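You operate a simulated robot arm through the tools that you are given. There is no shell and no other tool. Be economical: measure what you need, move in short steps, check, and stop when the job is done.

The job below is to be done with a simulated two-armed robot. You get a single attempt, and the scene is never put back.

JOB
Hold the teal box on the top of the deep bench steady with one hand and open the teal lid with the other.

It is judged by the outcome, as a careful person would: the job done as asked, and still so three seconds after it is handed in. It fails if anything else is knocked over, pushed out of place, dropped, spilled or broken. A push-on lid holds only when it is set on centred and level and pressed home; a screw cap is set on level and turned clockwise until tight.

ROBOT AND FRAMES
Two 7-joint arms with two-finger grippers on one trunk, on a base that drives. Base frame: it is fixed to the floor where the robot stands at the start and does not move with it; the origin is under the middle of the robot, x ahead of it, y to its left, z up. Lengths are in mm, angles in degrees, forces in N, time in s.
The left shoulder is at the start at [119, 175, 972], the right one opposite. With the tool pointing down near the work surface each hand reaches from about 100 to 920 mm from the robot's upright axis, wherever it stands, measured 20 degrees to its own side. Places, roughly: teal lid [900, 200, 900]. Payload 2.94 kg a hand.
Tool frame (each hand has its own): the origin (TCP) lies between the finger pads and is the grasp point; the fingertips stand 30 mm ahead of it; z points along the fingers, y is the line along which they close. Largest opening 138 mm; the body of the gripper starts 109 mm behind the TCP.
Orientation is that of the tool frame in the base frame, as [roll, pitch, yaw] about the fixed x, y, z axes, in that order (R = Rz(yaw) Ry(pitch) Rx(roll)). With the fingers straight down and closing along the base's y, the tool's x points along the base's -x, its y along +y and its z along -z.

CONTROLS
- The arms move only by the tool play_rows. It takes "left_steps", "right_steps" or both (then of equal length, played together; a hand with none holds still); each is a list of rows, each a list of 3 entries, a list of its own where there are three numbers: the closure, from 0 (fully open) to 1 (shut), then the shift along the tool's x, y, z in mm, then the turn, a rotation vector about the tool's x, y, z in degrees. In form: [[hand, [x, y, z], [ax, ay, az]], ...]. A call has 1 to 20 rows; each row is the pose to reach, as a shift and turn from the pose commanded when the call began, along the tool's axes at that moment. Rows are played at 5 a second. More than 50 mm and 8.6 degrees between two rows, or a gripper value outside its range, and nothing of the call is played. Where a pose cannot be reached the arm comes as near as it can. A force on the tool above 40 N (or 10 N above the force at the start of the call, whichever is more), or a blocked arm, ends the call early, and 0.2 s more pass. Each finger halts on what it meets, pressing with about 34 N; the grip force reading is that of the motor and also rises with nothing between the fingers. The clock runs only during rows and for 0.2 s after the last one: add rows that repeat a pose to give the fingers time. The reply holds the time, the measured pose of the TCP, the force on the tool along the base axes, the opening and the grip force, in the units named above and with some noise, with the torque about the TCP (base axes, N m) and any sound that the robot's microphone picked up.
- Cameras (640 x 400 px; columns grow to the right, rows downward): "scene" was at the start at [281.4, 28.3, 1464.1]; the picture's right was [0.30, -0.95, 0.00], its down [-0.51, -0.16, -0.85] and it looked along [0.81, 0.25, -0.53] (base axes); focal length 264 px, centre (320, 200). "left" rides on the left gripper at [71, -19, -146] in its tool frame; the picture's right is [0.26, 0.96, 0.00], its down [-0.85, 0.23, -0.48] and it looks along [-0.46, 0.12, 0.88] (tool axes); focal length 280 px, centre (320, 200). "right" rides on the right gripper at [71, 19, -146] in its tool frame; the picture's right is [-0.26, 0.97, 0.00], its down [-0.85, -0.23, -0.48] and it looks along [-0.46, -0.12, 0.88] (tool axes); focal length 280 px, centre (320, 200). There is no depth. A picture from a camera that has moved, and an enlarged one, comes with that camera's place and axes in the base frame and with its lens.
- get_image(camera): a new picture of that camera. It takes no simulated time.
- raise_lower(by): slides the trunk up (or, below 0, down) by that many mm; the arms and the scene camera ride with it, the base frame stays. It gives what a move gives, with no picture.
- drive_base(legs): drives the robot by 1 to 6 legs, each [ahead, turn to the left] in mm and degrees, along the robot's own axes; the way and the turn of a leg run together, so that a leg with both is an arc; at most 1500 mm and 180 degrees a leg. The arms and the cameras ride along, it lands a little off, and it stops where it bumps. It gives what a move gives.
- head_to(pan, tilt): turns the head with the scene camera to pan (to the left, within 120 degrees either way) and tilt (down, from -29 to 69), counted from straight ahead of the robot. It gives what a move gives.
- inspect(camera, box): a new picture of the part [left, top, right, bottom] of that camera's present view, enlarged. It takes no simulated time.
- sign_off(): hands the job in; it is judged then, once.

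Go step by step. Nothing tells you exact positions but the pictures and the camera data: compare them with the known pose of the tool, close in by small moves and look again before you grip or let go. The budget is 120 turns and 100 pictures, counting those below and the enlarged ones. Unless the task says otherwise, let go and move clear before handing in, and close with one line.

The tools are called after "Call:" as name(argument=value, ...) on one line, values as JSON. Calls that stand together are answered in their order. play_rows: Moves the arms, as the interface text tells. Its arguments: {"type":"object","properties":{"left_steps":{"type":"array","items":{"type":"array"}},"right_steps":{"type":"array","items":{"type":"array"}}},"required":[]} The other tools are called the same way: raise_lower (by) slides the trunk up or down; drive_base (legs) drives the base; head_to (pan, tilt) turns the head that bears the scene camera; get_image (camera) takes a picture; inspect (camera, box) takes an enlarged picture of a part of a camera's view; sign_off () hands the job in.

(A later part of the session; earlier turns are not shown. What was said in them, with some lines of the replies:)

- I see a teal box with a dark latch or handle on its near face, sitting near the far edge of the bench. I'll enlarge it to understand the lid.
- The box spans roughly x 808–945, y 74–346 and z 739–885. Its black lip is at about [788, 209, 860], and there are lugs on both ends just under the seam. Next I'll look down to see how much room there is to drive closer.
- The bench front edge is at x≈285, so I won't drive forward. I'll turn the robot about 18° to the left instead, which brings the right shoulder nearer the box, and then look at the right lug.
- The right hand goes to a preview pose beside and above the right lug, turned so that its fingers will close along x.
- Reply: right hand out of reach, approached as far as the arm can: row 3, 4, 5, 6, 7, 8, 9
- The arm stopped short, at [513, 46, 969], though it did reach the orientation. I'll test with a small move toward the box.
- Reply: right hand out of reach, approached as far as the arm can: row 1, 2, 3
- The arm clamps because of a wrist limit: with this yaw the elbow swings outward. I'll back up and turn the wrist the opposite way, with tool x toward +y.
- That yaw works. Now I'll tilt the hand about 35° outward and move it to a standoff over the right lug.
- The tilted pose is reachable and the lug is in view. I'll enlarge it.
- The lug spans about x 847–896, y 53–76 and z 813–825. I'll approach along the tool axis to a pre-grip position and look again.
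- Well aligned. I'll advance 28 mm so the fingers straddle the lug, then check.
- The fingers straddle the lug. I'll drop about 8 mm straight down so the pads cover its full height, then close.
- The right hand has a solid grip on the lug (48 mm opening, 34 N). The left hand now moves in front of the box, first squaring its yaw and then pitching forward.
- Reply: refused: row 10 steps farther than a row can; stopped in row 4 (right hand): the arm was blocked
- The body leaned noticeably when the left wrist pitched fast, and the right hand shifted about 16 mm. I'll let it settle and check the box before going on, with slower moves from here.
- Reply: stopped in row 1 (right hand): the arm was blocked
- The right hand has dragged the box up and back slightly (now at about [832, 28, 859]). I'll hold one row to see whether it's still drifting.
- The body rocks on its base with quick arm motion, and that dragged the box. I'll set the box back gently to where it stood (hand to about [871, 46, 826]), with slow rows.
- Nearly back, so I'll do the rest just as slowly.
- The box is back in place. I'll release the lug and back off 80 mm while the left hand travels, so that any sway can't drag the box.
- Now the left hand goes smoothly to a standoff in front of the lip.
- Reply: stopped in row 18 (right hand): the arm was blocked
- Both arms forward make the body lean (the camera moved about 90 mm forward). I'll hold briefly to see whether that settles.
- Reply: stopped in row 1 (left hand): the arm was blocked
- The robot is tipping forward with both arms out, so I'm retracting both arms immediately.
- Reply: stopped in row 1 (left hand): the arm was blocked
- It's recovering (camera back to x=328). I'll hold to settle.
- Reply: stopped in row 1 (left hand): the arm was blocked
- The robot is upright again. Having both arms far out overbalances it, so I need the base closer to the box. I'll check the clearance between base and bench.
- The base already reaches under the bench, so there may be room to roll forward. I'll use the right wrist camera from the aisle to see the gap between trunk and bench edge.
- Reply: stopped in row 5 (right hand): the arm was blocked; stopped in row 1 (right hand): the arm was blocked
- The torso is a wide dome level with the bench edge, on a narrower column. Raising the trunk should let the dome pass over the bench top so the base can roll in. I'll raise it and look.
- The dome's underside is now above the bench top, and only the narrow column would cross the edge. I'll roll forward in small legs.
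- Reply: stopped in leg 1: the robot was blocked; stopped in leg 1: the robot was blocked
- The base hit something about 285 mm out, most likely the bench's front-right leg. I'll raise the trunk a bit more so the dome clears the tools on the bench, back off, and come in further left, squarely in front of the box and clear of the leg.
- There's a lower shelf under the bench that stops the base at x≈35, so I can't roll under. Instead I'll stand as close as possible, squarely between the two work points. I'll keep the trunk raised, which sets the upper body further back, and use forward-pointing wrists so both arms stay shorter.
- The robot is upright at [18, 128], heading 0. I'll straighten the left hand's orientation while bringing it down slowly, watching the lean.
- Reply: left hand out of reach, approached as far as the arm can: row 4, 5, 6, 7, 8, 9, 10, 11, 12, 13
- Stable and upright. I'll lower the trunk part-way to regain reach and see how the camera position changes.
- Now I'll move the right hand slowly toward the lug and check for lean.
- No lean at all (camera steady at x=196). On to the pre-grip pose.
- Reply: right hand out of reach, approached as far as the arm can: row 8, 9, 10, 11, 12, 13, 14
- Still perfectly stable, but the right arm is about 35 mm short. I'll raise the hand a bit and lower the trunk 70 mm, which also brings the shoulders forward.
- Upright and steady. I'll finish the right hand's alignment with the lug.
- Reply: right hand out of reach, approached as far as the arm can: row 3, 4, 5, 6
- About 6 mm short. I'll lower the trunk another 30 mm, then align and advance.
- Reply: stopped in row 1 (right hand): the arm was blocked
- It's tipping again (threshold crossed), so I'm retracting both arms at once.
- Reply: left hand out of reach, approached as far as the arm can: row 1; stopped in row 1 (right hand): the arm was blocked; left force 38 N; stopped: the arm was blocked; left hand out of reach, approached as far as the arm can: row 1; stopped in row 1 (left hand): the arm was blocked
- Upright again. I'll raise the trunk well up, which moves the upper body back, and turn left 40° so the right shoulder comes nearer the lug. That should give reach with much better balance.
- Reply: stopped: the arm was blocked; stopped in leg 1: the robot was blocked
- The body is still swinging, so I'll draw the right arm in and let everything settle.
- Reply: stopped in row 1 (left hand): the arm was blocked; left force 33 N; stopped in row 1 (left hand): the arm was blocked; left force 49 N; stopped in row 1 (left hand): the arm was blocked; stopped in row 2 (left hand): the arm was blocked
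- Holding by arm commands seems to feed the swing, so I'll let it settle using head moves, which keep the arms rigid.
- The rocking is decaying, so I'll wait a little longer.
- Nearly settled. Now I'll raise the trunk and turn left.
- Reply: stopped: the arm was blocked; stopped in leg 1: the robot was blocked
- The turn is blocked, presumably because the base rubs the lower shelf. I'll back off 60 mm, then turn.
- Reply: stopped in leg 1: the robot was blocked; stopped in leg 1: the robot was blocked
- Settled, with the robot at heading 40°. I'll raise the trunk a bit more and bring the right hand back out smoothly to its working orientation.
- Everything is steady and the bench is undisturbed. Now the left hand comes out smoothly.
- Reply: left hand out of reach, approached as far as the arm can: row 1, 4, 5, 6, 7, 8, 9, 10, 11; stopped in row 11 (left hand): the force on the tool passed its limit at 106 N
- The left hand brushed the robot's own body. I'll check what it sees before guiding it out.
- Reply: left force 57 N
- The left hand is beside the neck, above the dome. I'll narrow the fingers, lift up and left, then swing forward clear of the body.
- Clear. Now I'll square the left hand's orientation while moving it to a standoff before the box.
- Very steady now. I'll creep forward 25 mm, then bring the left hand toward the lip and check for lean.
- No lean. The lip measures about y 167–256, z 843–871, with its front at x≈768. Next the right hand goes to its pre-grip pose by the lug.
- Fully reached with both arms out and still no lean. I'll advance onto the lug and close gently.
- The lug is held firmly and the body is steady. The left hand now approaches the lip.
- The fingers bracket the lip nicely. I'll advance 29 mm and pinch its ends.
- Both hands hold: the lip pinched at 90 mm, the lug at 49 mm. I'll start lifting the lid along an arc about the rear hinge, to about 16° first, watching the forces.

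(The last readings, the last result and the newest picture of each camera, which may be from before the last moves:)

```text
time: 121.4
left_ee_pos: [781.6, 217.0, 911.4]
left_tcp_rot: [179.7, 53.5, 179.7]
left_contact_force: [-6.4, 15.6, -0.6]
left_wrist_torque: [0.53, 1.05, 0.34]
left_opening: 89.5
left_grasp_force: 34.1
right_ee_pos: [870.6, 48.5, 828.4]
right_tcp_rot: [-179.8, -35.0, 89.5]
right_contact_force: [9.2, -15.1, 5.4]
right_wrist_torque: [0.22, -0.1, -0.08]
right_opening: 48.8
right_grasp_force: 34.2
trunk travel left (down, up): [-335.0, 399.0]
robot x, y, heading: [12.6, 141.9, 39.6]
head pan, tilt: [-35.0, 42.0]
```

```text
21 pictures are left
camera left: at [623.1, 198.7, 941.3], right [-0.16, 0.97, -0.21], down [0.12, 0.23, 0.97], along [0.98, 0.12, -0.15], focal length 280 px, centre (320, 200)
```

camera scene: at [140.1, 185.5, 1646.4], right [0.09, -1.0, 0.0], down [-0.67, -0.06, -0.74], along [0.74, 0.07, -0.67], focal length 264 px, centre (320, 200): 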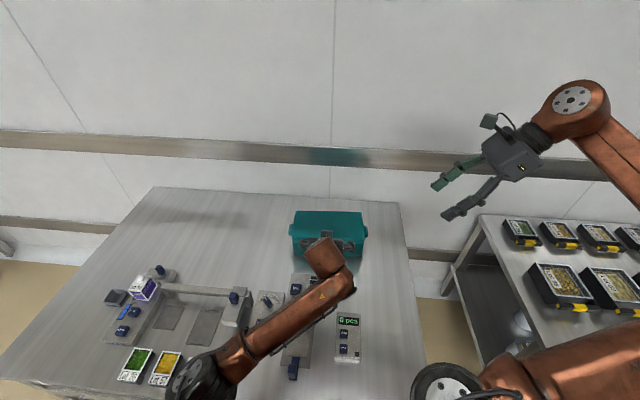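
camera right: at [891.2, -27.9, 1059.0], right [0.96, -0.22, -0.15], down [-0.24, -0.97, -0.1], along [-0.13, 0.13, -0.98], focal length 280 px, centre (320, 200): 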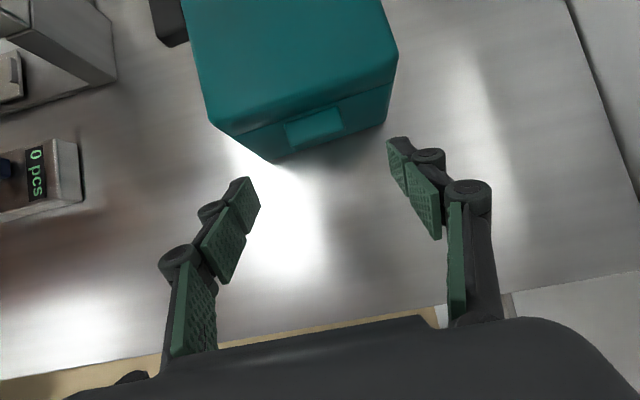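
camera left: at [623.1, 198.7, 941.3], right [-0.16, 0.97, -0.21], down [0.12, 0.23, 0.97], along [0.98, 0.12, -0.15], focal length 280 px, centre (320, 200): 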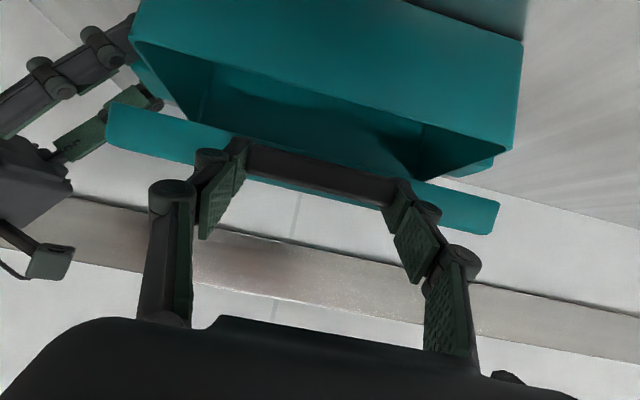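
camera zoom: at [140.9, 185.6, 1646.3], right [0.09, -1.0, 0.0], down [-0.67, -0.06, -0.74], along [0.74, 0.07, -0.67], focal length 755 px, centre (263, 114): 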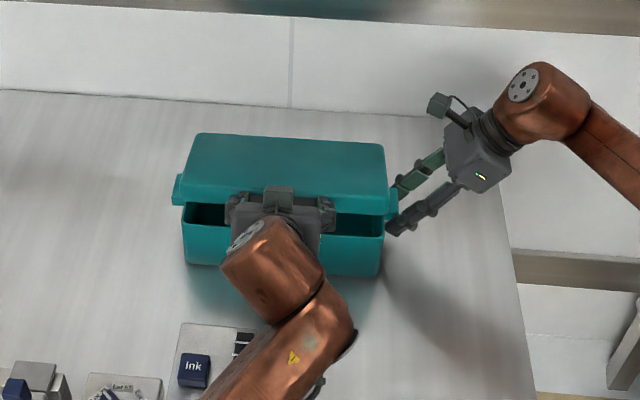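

The lid is opening cleanly and the box stays put. I'll continue the arc to about 56°, shifting slightly in +y to relieve the side force.

Call:
play_rows(left_steps=[[0.42, [-3, 0.5, -0.5], [0, -0.6, 0]], [0.42, [-8, 1.5, -1.5], [0, -1.6, 0]], [0.42, [-15, 2.5, -2.6], [0, -2.9, 0]], [0.42, [-21.9, 2.5, -3.5], [0, -4.2, 0]], [0.42, [-29.3, 2.5, -3.8], [0, -5.6, 0]], [0.42, [-36.7, 2.5, -4], [0, -7, 0]], [0.42, [-44.1, 2.5, -3.9], [0, -8.5, 0]], [0.42, [-51.6, 2.5, -3.1], [0, -9.9, 0]], [0.42, [-59, 2.5, -2.1], [0, -11.3, 0]], [0.42, [-66.4, 2.5, -1], [0, -12.7, 0]], [0.42, [-73.6, 2.5, 1], [0, -14.1, 0]], [0.42, [-80.8, 2.5, 3.1], [0, -15.6, 0]], [0.42, [-87.9, 2.5, 5.4], [0, -17, 0]], [0.42, [-94.8, 2.5, 8.4], [0, -18.4, 0]], [0.42, [-101.6, 2.5, 11.5], [0, -19.8, 0]], [0.42, [-108.3, 2.5, 14.7], [0, -21.2, 0]], [0.42, [-108.3, 2.5, 14.7], [0, -21.2, 0]]])

Call:
inspect(camera="scene", box=[240, 160, 440, 300])

Call:
get_image(camera="left")

```text
time: 125.0
left_ee_pos: [856.4, 216.4, 992.6]
left_tcp_rot: [179.6, 74.9, 179.4]
left_contact_force: [-16.4, 4.9, 24.8]
left_wrist_torque: [-0.43, -0.09, -1.57]
left_opening: 89.7
left_grasp_force: 34.0
right_ee_pos: [870.7, 48.8, 828.3]
right_tcp_rot: [179.9, -35.1, 89.6]
right_contact_force: [22.6, -4.1, -0.3]
right_wrist_torque: [-0.54, -0.17, -1.06]
right_opening: 48.9
right_grasp_force: 34.2
trunk travel left (down, up): [-335.0, 399.0]
robot x, y, heading: [15.7, 142.1, 40.2]
head pan, tilt: [-35.0, 42.0]
```

```text
2.86 times, centred on (340, 230) of scene
camera zoom: at [138.3, 185.4, 1646.6], right [0.09, -1.0, 0.0], down [-0.67, -0.06, -0.74], along [0.74, 0.06, -0.67], focal length 755 px, centre (263, 114)
```

zoom: 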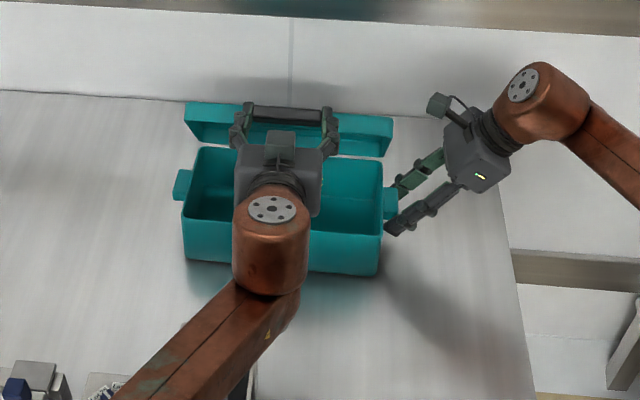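

```text
19 pictures are left
camera left: at [698.0, 199.7, 962.4], right [-0.06, 0.97, -0.25], down [-0.24, 0.23, 0.94], along [0.97, 0.12, 0.22], focal length 280 px, centre (320, 200)
```

left: 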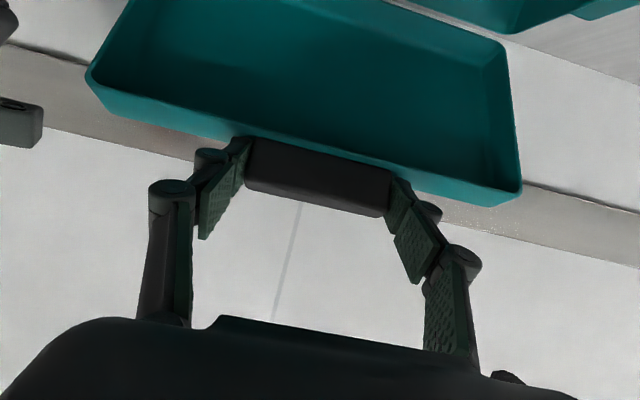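

The lid is at about 60°. The force points radially outward, so the true hinge is a few mm higher and further back than I assumed. I'll correct the arc and go on to about 80°.

Call:
play_rows(left_steps=[[0.42, [-5, 0, 1], [0, -0.7, 0]], [0.42, [-10, 0, 4.5], [0, -1.8, 0]], [0.42, [-15, 0, 9], [0, -3, 0]], [0.42, [-19.2, 0, 13.7], [0, -4.3, 0]], [0.42, [-23, 0, 20.5], [0, -5.6, 0]], [0.42, [-27, 0, 27], [0, -7, 0]], [0.42, [-30.8, 0, 34], [0, -8.3, 0]], [0.42, [-34, 0, 41], [0, -9.6, 0]], [0.42, [-37, 0, 48.5], [0, -11, 0]], [0.42, [-39.5, 0, 55.9], [0, -12.3, 0]], [0.42, [-39.5, 0, 55.9], [0, -12.3, 0]]])

Call:
inspect(camera="scene", box=[240, 160, 440, 300])

Call:
get_image(camera="left")

```text
time: 127.4
left_ee_pos: [866.1, 216.6, 1021.8]
left_tcp_rot: [177.1, 87.1, 177.0]
left_contact_force: [-1.9, 4.3, -4.4]
left_wrist_torque: [0.25, 0.83, -0.2]
left_opening: 90.1
left_grasp_force: 33.7
left hand out of reach, approached as far as the arm can: row 3, 4, 5, 6, 7, 8, 9, 10, 11
right_ee_pos: [870.8, 45.5, 825.4]
right_tcp_rot: [-179.6, -34.9, 89.4]
right_contact_force: [2.6, -3.8, -3.2]
right_wrist_torque: [-0.13, -0.05, -0.14]
right_opening: 35.5
right_grasp_force: 0.5
trunk travel left (down, up): [-335.0, 399.0]
robot x, y, heading: [12.7, 148.9, 39.8]
head pan, tilt: [-35.0, 42.0]
```

```text
2.86 times, centred on (340, 230) of scene
camera zoom: at [141.5, 182.1, 1646.2], right [0.09, -1.0, 0.0], down [-0.67, -0.06, -0.74], along [0.74, 0.07, -0.67], focal length 755 px, centre (263, 114)
```

zoom: 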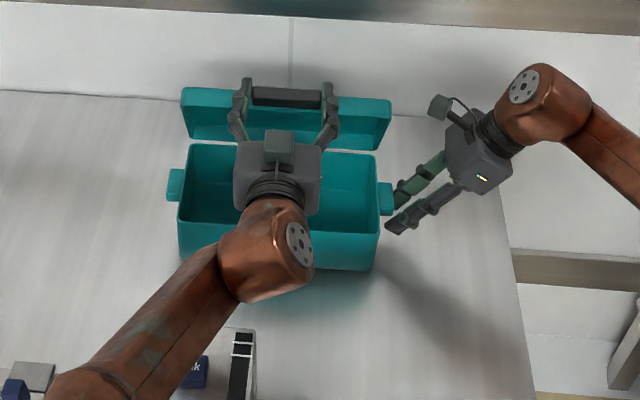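

```text
17 pictures are left
camera left: at [717.7, 199.7, 958.6], right [-0.01, 0.97, -0.26], down [-0.43, 0.23, 0.87], along [0.9, 0.12, 0.41], focal length 280 px, centre (320, 200)
```

left: 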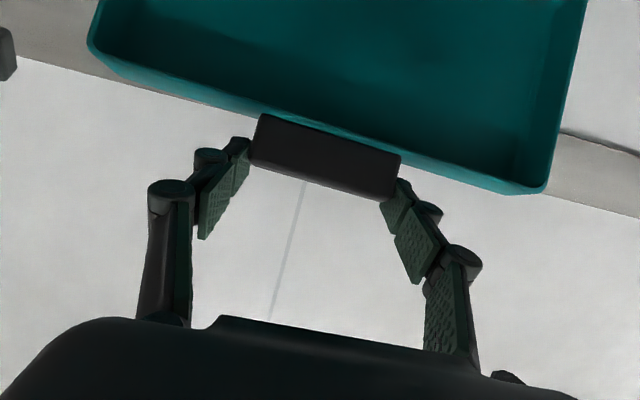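

The left arm is at its reach limit with the lid near 65°, and the right hand slipped off the lug. The box moved only a few mm. The right arm has far more forward reach here, so it will take over. First it backs off the lug, rises and opens, so that its forward finger can push the lid's right rim from inside.

Call:
play_rows(right_steps=[[0.75, [0, 0, -5], [0, 0, 0]], [0.75, [0, 0, -18], [0, 0, 0]], [0.7, [0, 0, -38], [0, 0, 0]], [0.6, [0, 0, -60], [0, 0, 0]], [0.5, [2, -2, -80], [0, 0, 0]], [0.4, [10, -10, -98], [0, 0, 0]], [0.3, [22, -22, -116], [0, 0, 0]], [0.2, [34, -35, -135], [0, 0, 0]], [0.13, [46, -47, -154], [0, 0, 0]], [0.13, [55, -56, -168], [0, 0, 0]], [0.13, [58, -59, -172.6], [0, 0, 0]], [0.13, [58, -59, -172.6], [0, 0, 0]]])

Call:
get_image(camera="right")

Call:
inspect(camera="scene", box=[240, 160, 440, 300])

```text
time: 130.0
left_ee_pos: [865.9, 216.3, 1019.8]
left_tcp_rot: [177.4, 86.9, 177.2]
left_contact_force: [0.7, -0.5, -4.6]
left_wrist_torque: [0.67, 0.3, -0.08]
left_opening: 89.4
left_grasp_force: 34.0
right_ee_pos: [812.7, -3.3, 1001.4]
right_tcp_rot: [-179.7, -35.0, 89.5]
right_contact_force: [0.1, -0.1, -0.5]
right_wrist_torque: [0.03, 0.0, 0.01]
right_opening: 120.0
right_grasp_force: 0.0
trunk travel left (down, up): [-335.0, 399.0]
robot x, y, heading: [15.8, 142.5, 39.9]
head pan, tilt: [-35.0, 42.0]
```

```text
16 pictures are left
camera right: at [833.4, -28.7, 1161.3], right [0.96, -0.22, -0.15], down [-0.24, -0.97, -0.1], along [-0.13, 0.13, -0.98], focal length 280 px, centre (320, 200)
```

right: 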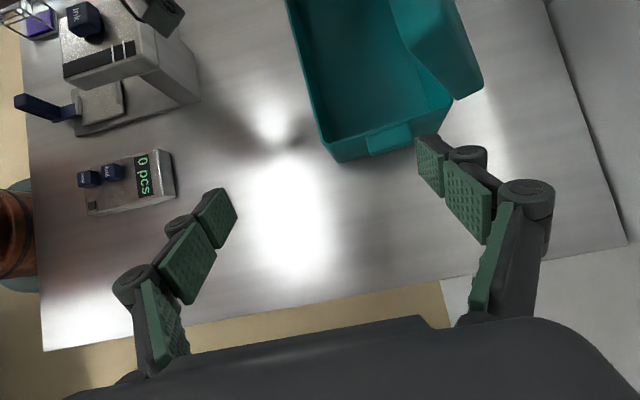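

```text
2.86 times, centred on (340, 230) of scene
camera zoom: at [142.3, 184.5, 1646.2], right [0.09, -1.0, 0.0], down [-0.67, -0.06, -0.74], along [0.74, 0.07, -0.67], focal length 755 px, centre (263, 114)
```

zoom: 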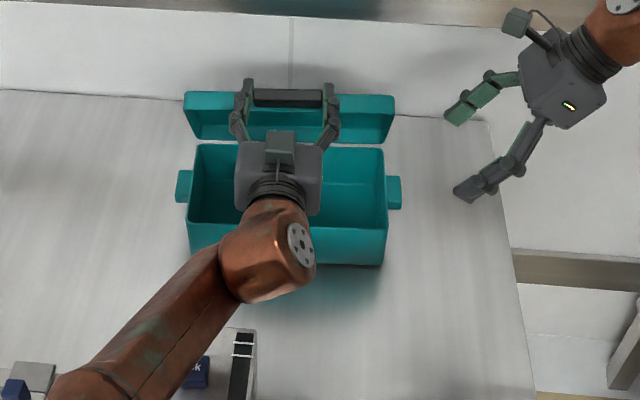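

The box is well placed and the lid is held at about 65°. The right finger now moves in past the lid's right rim and eases forward to touch it.

Call:
play_rows(right_steps=[[0.13, [3, 0, 5], [0, 0, 0]], [0.13, [10, 0, 17], [0, 0, 0]], [0.13, [20, 0, 33], [0, 0, 0]], [0.13, [30, 0, 50], [0, 0, 0]], [0.13, [40, 0, 66], [0, 0, 0]], [0.13, [47, 0, 78], [0, 0, 0]], [0.13, [50, 0, 82.5], [0, 0, 0]], [0.13, [50, 0, 82.5], [0, 0, 0]], [0.13, [50, 4, 82.5], [0, 0, 0]], [0.13, [50, 9, 82.5], [0, 0, 0]], [0.13, [50, 13, 82.5], [0, 0, 0]], [0.13, [50, 13, 82.5], [0, 0, 0]]])

Call:
get_image(camera="right")

```text
time: 132.6
left_ee_pos: [865.1, 216.8, 1021.9]
left_tcp_rot: [179.4, 87.2, 179.4]
left_contact_force: [6.1, 8.1, 2.6]
left_wrist_torque: [0.07, 0.12, 0.93]
left_opening: 89.4
left_grasp_force: 34.0
right_ee_pos: [825.3, 85.2, 963.4]
right_tcp_rot: [-179.6, -35.0, 89.5]
right_contact_force: [-5.5, -6.7, -8.4]
right_wrist_torque: [0.19, 0.38, -0.44]
right_opening: 118.9
right_grasp_force: 0.2
trunk travel left (down, up): [-335.0, 399.0]
robot x, y, heading: [17.0, 139.2, 39.8]
head pan, tilt: [-35.0, 42.0]
```

```text
14 pictures are left
camera right: at [846.7, 59.9, 1121.4], right [0.96, -0.22, -0.16], down [-0.24, -0.97, -0.09], along [-0.13, 0.13, -0.98], focal length 280 px, centre (320, 200)
```

right: 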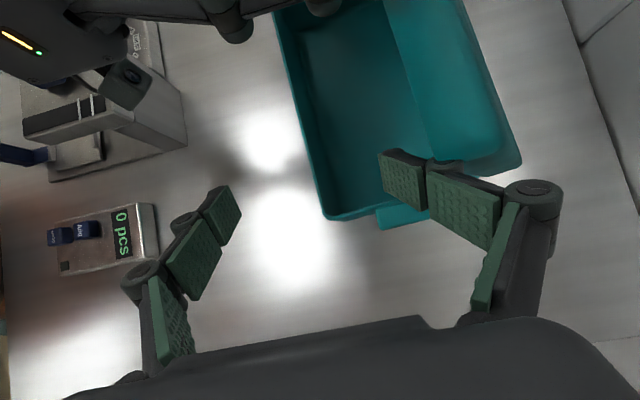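

Contact made: the right finger bears lightly on the lid rim. Now the left hand opens and backs away while the right keeps the lid up.

Call:
play_rows(left_steps=[[0.38, [0, 0, 0], [0, 0, 0]], [0.3, [0, 0, 0], [0, 0, 0]], [0.22, [0, 0, 0], [0, 0, 0]], [0.14, [0, 0, 0], [0, 0, 0]], [0.08, [0, 0, 0], [0, 0, 0]], [0.08, [0, 0, -5], [0, 0, 0]], [0.08, [0, 0, -14], [0, 0, 0]], [0.08, [0, 0, -26], [0, 0, 0]], [0.08, [0, 0, -38], [0, 0, 0]], [0.08, [0, 0, -48], [0, 0, 0]], [0.08, [0, 0, -55], [0, 0, 0]], [0.08, [0, 0, -58], [0, 0, 0]]])

Call:
inspect(camera="scene", box=[240, 160, 440, 300])

```text
time: 135.2
left_ee_pos: [807.7, 217.3, 1023.4]
left_tcp_rot: [179.1, 86.9, 179.2]
left_contact_force: [-0.8, 0.1, 0.3]
left_wrist_torque: [0.01, 0.01, -0.01]
left_opening: 126.8
left_grasp_force: 0.0
right_ee_pos: [826.4, 85.0, 964.1]
right_tcp_rot: [-179.8, -35.1, 89.6]
right_contact_force: [-0.2, 0.0, -0.2]
right_wrist_torque: [-0.02, 0.02, -0.02]
right_opening: 119.8
right_grasp_force: 0.0
trunk travel left (down, up): [-335.0, 399.0]
robot x, y, heading: [15.0, 146.5, 40.1]
head pan, tilt: [-35.0, 42.0]
```

```text
2.86 times, centred on (340, 230) of scene
camera zoom: at [140.5, 185.5, 1646.3], right [0.09, -1.0, 0.0], down [-0.67, -0.06, -0.74], along [0.74, 0.07, -0.67], focal length 755 px, centre (263, 114)
```

zoom: 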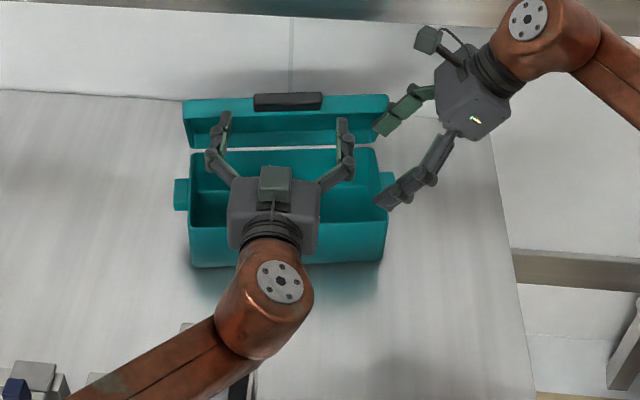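

The lid holds its own position, since the right-hand force is now zero. Before pushing it further, I'll have the left hand hold the box by resting its fingers over the inside of the front wall. First it re-pitches.

Call:
play_rows(left_steps=[[0.2, [2, 0, -3], [0, 1.5, 0]], [0.3, [8, 0, -8], [0, 5, 0]], [0.4, [16, 0, -14], [0, 10, 0]], [0.5, [25, 0, -18], [0, 16, 0]], [0.6, [35, 0, -18], [0, 22, 0]], [0.7, [44, 0, -17], [0, 28, 0]], [0.7, [52, 0, -16], [0, 34, 0]], [0.7, [59, 0, -15], [0, 39, 0]], [0.7, [63, 0, -15], [0, 41.5, 0]], [0.7, [63.8, 0, -14.7], [0, 42, 0]], [0.7, [63.8, 0, -14.7], [0, 42, 0]]])

Call:
get_image(camera="left")

```text
time: 137.6
left_ee_pos: [790.5, 217.2, 959.8]
left_tcp_rot: [179.9, 44.9, 179.7]
left_contact_force: [0.4, 0.5, -0.7]
left_wrist_torque: [0.01, -0.02, -0.01]
left_opening: 41.6
left_grasp_force: 0.0
right_ee_pos: [826.5, 85.8, 963.6]
right_tcp_rot: [-179.7, -35.2, 89.4]
right_contact_force: [0.4, -0.3, -0.7]
right_wrist_torque: [0.04, 0.0, -0.01]
right_opening: 119.9
right_grasp_force: 0.1
trunk travel left (down, up): [-335.0, 399.0]
robot x, y, heading: [17.9, 143.5, 39.9]
head pan, tilt: [-35.0, 42.0]
```

```text
12 pictures are left
camera left: at [638.2, 199.8, 1013.8], right [-0.18, 0.97, -0.18], down [0.26, 0.23, 0.94], along [0.95, 0.12, -0.3], focal length 280 px, centre (320, 200)
```

left: 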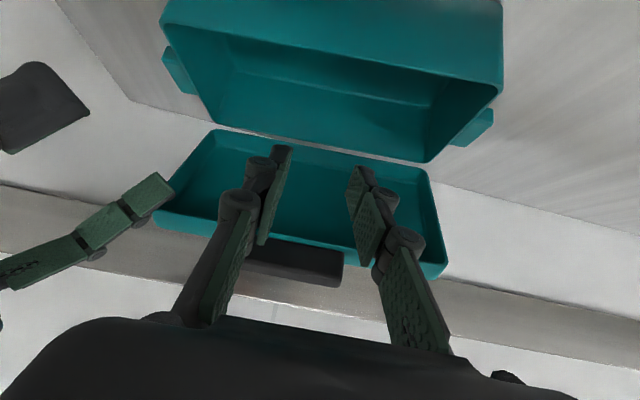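

The front rim is at about x≈815. I'll lower the left fingers just inside it, then ease back to bear on the wall.

Call:
play_rows(left_steps=[[0.7, [3, 0, 6], [0, 0, 0]], [0.7, [10, 0, 20], [0, 0, 0]], [0.7, [20, 0, 40], [0, 0, 0]], [0.7, [30, 0, 60], [0, 0, 0]], [0.7, [40, 0, 79], [0, 0, 0]], [0.7, [46, 0, 91], [0, 0, 0]], [0.7, [48.4, 0, 95.8], [0, 0, 0]], [0.7, [48.4, 0, 95.8], [0, 0, 0]], [0.7, [51, 0, 93.2], [0, 0, 0]], [0.7, [53, 0, 91.2], [0, 0, 0]], [0.7, [54.5, 0, 89.7], [0, 0, 0]], [0.7, [54.5, 0, 89.7], [0, 0, 0]]])

Call:
get_image(camera="left")

```text
time: 140.2
left_ee_pos: [806.8, 225.6, 862.8]
left_tcp_rot: [180.0, 46.0, 179.8]
left_contact_force: [2.6, 1.3, 6.5]
left_wrist_torque: [-0.26, -0.19, 0.09]
left_opening: 41.6
left_grasp_force: 0.0
left hand out of reach, approached as far as the arm can: row 4, 5, 6, 7, 8, 9, 10, 11, 12
right_ee_pos: [826.7, 84.4, 961.7]
right_tcp_rot: [-179.7, -35.1, 89.5]
right_contact_force: [0.2, 0.2, -0.1]
right_wrist_torque: [0.04, 0.04, 0.01]
right_opening: 119.8
right_grasp_force: 0.0
trunk travel left (down, up): [-335.0, 399.0]
robot x, y, heading: [15.8, 140.1, 39.6]
head pan, tilt: [-35.0, 42.0]
stopped in row 12 (left hand): the force on the tool passed its limit at 42 N (the readings are from after the stop); the commanded pose is now the measured one
```

```text
11 pictures are left
camera left: at [654.2, 209.0, 914.0], right [-0.18, 0.97, -0.19], down [0.25, 0.23, 0.94], along [0.95, 0.12, -0.28], focal length 280 px, centre (320, 200)
```

left: 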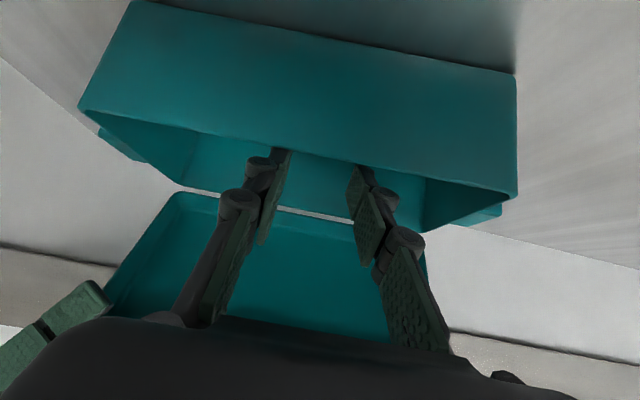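

The left fingers now press the front wall down and hold it (about 6.5 N). The right finger pushes the lid further back.

Call:
play_rows(right_steps=[[0.13, [0, 3, 0], [0, 0, 0]], [0.13, [0, 7, 0], [0, 0, 0]], [0.13, [0, 12, 0], [0, 0, 0]], [0.13, [0, 17, 0], [0, 0, 0]], [0.13, [0, 22, 0], [0, 0, 0]], [0.13, [0, 27, 0], [0, 0, 0]], [0.13, [0, 32, 0], [0, 0, 0]], [0.13, [0, 37, 0], [0, 0, 0]], [0.13, [0, 42, 0], [0, 0, 0]], [0.13, [0, 47, 0], [0, 0, 0]], [0.13, [0, 52, 0], [0, 0, 0]], [0.13, [0, 56, 0], [0, 0, 0]], [0.13, [0, 60, 0], [0, 0, 0]], [0.13, [0, 60, 0], [0, 0, 0]]])

Call:
inspect(camera="scene", box=[240, 160, 440, 300])

```text
time: 143.2
left_ee_pos: [804.7, 225.1, 863.2]
left_tcp_rot: [179.9, 45.9, 179.8]
left_contact_force: [3.4, 0.8, 4.2]
left_wrist_torque: [-0.11, -0.12, 0.14]
left_opening: 40.7
left_grasp_force: 0.1
right_ee_pos: [885.9, 84.2, 964.2]
right_tcp_rot: [-179.7, -35.1, 89.5]
right_contact_force: [0.5, 0.3, -0.9]
right_wrist_torque: [-0.02, -0.03, 0.0]
right_opening: 120.1
right_grasp_force: 0.0
trunk travel left (down, up): [-335.0, 399.0]
robot x, y, heading: [16.3, 141.3, 40.0]
head pan, tilt: [-35.0, 42.0]
```

```text
2.86 times, centred on (340, 230) of scene
camera zoom: at [141.0, 185.2, 1646.4], right [0.09, -1.0, 0.0], down [-0.67, -0.06, -0.74], along [0.74, 0.06, -0.67], focal length 755 px, centre (263, 114)
```

zoom: 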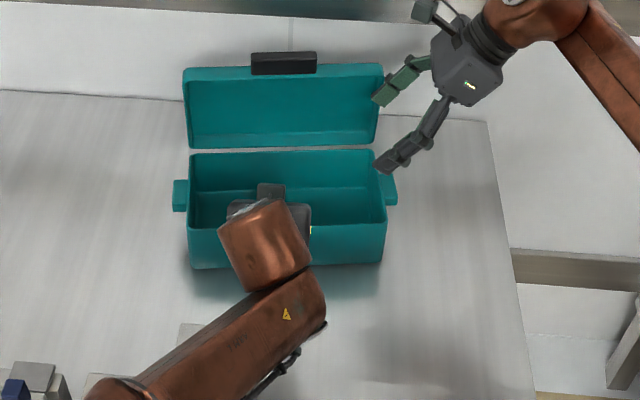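

The lid now stands open at roughly 90–95° with no force on the finger. I'll nudge 12 mm more, then ease the right finger back and out to the side.

Call:
play_rows(right_steps=[[0.13, [0, 4, 0], [0, 0, 0]], [0.13, [0, 8, 0], [0, 0, 0]], [0.13, [0, 12, 0], [0, 0, 0]], [0.13, [0, 12, 0], [0, 0, 0]], [0.13, [0, 6, 0], [0, 0, 0]], [0.13, [0, -4, 0], [0, 0, 0]], [0.13, [0, -16, 0], [0, 0, 0]], [0.13, [0, -26, -6], [0, 0, 0]], [0.13, [0, -30, -20], [0, 0, 0]], [0.13, [0, -30, -40], [0, 0, 0]], [0.13, [0, -30, -65], [0, 0, 0]], [0.13, [0, -30, -92], [0, 0, 0]], [0.13, [0, -30, -118], [0, 0, 0]], [0.13, [0, -30, -140], [0, 0, 0]], [0.13, [0, -30, -155], [0, 0, 0]], [0.13, [0, -30, -160], [0, 0, 0]]])

Call:
inspect(camera="scene", box=[240, 160, 440, 300])

```text
time: 146.6
left_ee_pos: [807.4, 225.2, 862.0]
left_tcp_rot: [180.0, 45.9, 179.8]
left_contact_force: [2.9, 0.6, 2.1]
left_wrist_torque: [-0.06, -0.11, 0.1]
left_opening: 40.7
left_grasp_force: 0.0
right_ee_pos: [855.8, -8.7, 1095.3]
right_tcp_rot: [-179.8, -35.0, 89.4]
right_contact_force: [0.8, 0.4, 0.6]
right_wrist_torque: [-0.03, -0.01, -0.01]
right_opening: 119.9
right_grasp_force: 0.0
trunk travel left (down, up): [-335.0, 399.0]
robot x, y, heading: [14.1, 142.5, 39.7]
head pan, tilt: [-35.0, 42.0]
```

```text
2.86 times, centred on (340, 230) of scene
camera zoom: at [141.0, 185.1, 1646.3], right [0.09, -1.0, 0.0], down [-0.67, -0.06, -0.74], along [0.74, 0.06, -0.67], focal length 755 px, centre (263, 114)
```

zoom: 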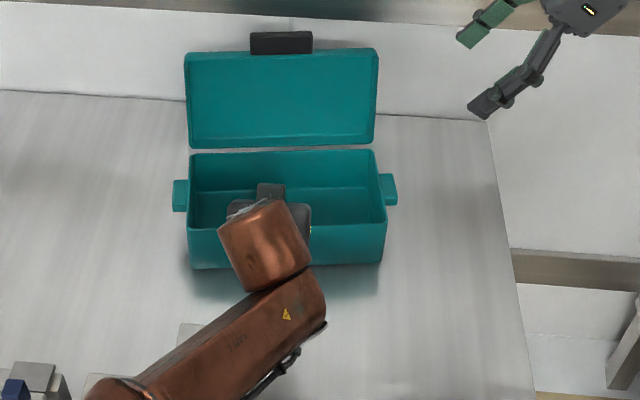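

The lid stands open past vertical by itself. Now I'll lift the left hand straight up off the wall and withdraw both hands slowly.

Call:
play_rows(left_steps=[[0.7, [-3, 0, -2.5], [0, 0, 0]], [0.7, [-10, 0, -9], [0, 0, 0]], [0.7, [-21, 0, -20], [0, 0, 0]], [0.7, [-35, 0, -33], [0, 0, 0]], [0.7, [-50, 0, -48], [0, 0, 0]], [0.7, [-65, 0, -65], [0, 0, 0]], [0.7, [-76, 0, -86], [0, 0, 0]], [0.7, [-80, 0, -110], [0, 0, 0]], [0.7, [-80, 0, -136], [0, 0, 0]], [0.7, [-80, 0, -162], [0, 0, 0]], [0.7, [-80, 0, -186], [0, 0, 0]], [0.7, [-80, 0, -204], [0, 0, 0]], [0.7, [-80, 0, -214], [0, 0, 0]], [0.7, [-80, 0, -216], [0, 0, 0]]], right_steps=[[0.13, [0, 0, 0], [0, 0, 0]], [0.13, [0, 0, -3], [0, 0, 0]], [0.13, [0, -3, -8], [0, 0, 0]], [0.13, [0, -10, -14], [0, 0, 0]], [0.13, [0, -20, -20], [0, 0, 0]], [0.13, [0, -34, -26], [0, 0, 0]], [0.13, [0, -50, -32], [0, 0, 0]], [0.13, [0, -68, -38], [0, 0, 0]], [0.13, [0, -88, -44], [0, 0, 0]], [0.13, [0, -108, -50], [0, 0, 0]], [0.13, [0, -126, -54], [0, 0, 0]], [0.13, [0, -140, -58], [0, 0, 0]], [0.13, [0, -148, -60], [0, 0, 0]], [0.13, [0, -150, -60], [0, 0, 0]]])

Call:
get_image(camera="scene")

```text
time: 149.6
left_ee_pos: [704.5, 227.7, 1070.4]
left_tcp_rot: [-179.9, 46.0, -180.0]
left_contact_force: [0.2, 0.4, 0.2]
left_wrist_torque: [0.01, 0.01, -0.02]
left_opening: 41.4
left_grasp_force: 0.0
right_ee_pos: [704.5, -38.9, 1146.1]
right_tcp_rot: [-179.9, -34.9, 89.6]
right_contact_force: [-0.2, 0.5, -0.3]
right_wrist_torque: [-0.04, -0.05, 0.02]
right_opening: 120.2
right_grasp_force: 0.0
trunk travel left (down, up): [-335.0, 399.0]
robot x, y, heading: [16.7, 142.5, 39.9]
head pan, tilt: [-35.0, 42.0]
```

```text
8 pictures are left
camera scene: at [138.8, 187.0, 1646.4], right [0.09, -1.0, 0.0], down [-0.67, -0.06, -0.74], along [0.74, 0.06, -0.67], focal length 264 px, centre (320, 200)
```

scene: 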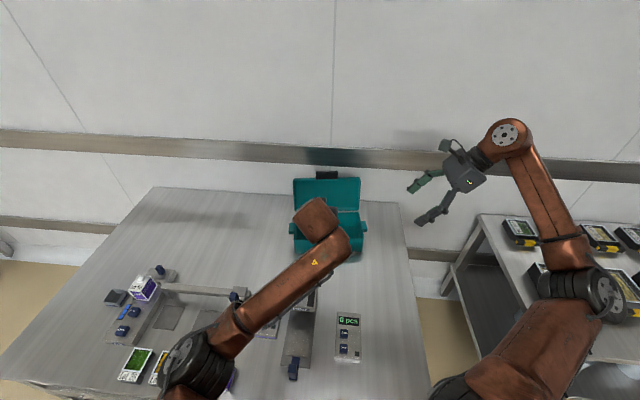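

The box stands on the bench with its lid open past vertical. Both hands are clear, the robot is steady, and the other items look undisturbed, so I'm handing the job in.

Call:
sign_off()

```text
The job is handed in.
```

The teal lid is open past vertical and stays there by itself. The right hand held the box by its side lug until it slipped off at about 65°, and the left then held the front wall for the rest. While both hands were working, the robot tipped several times and once dragged the box. I set the box back, so it ended within a few millimetres of where it started.
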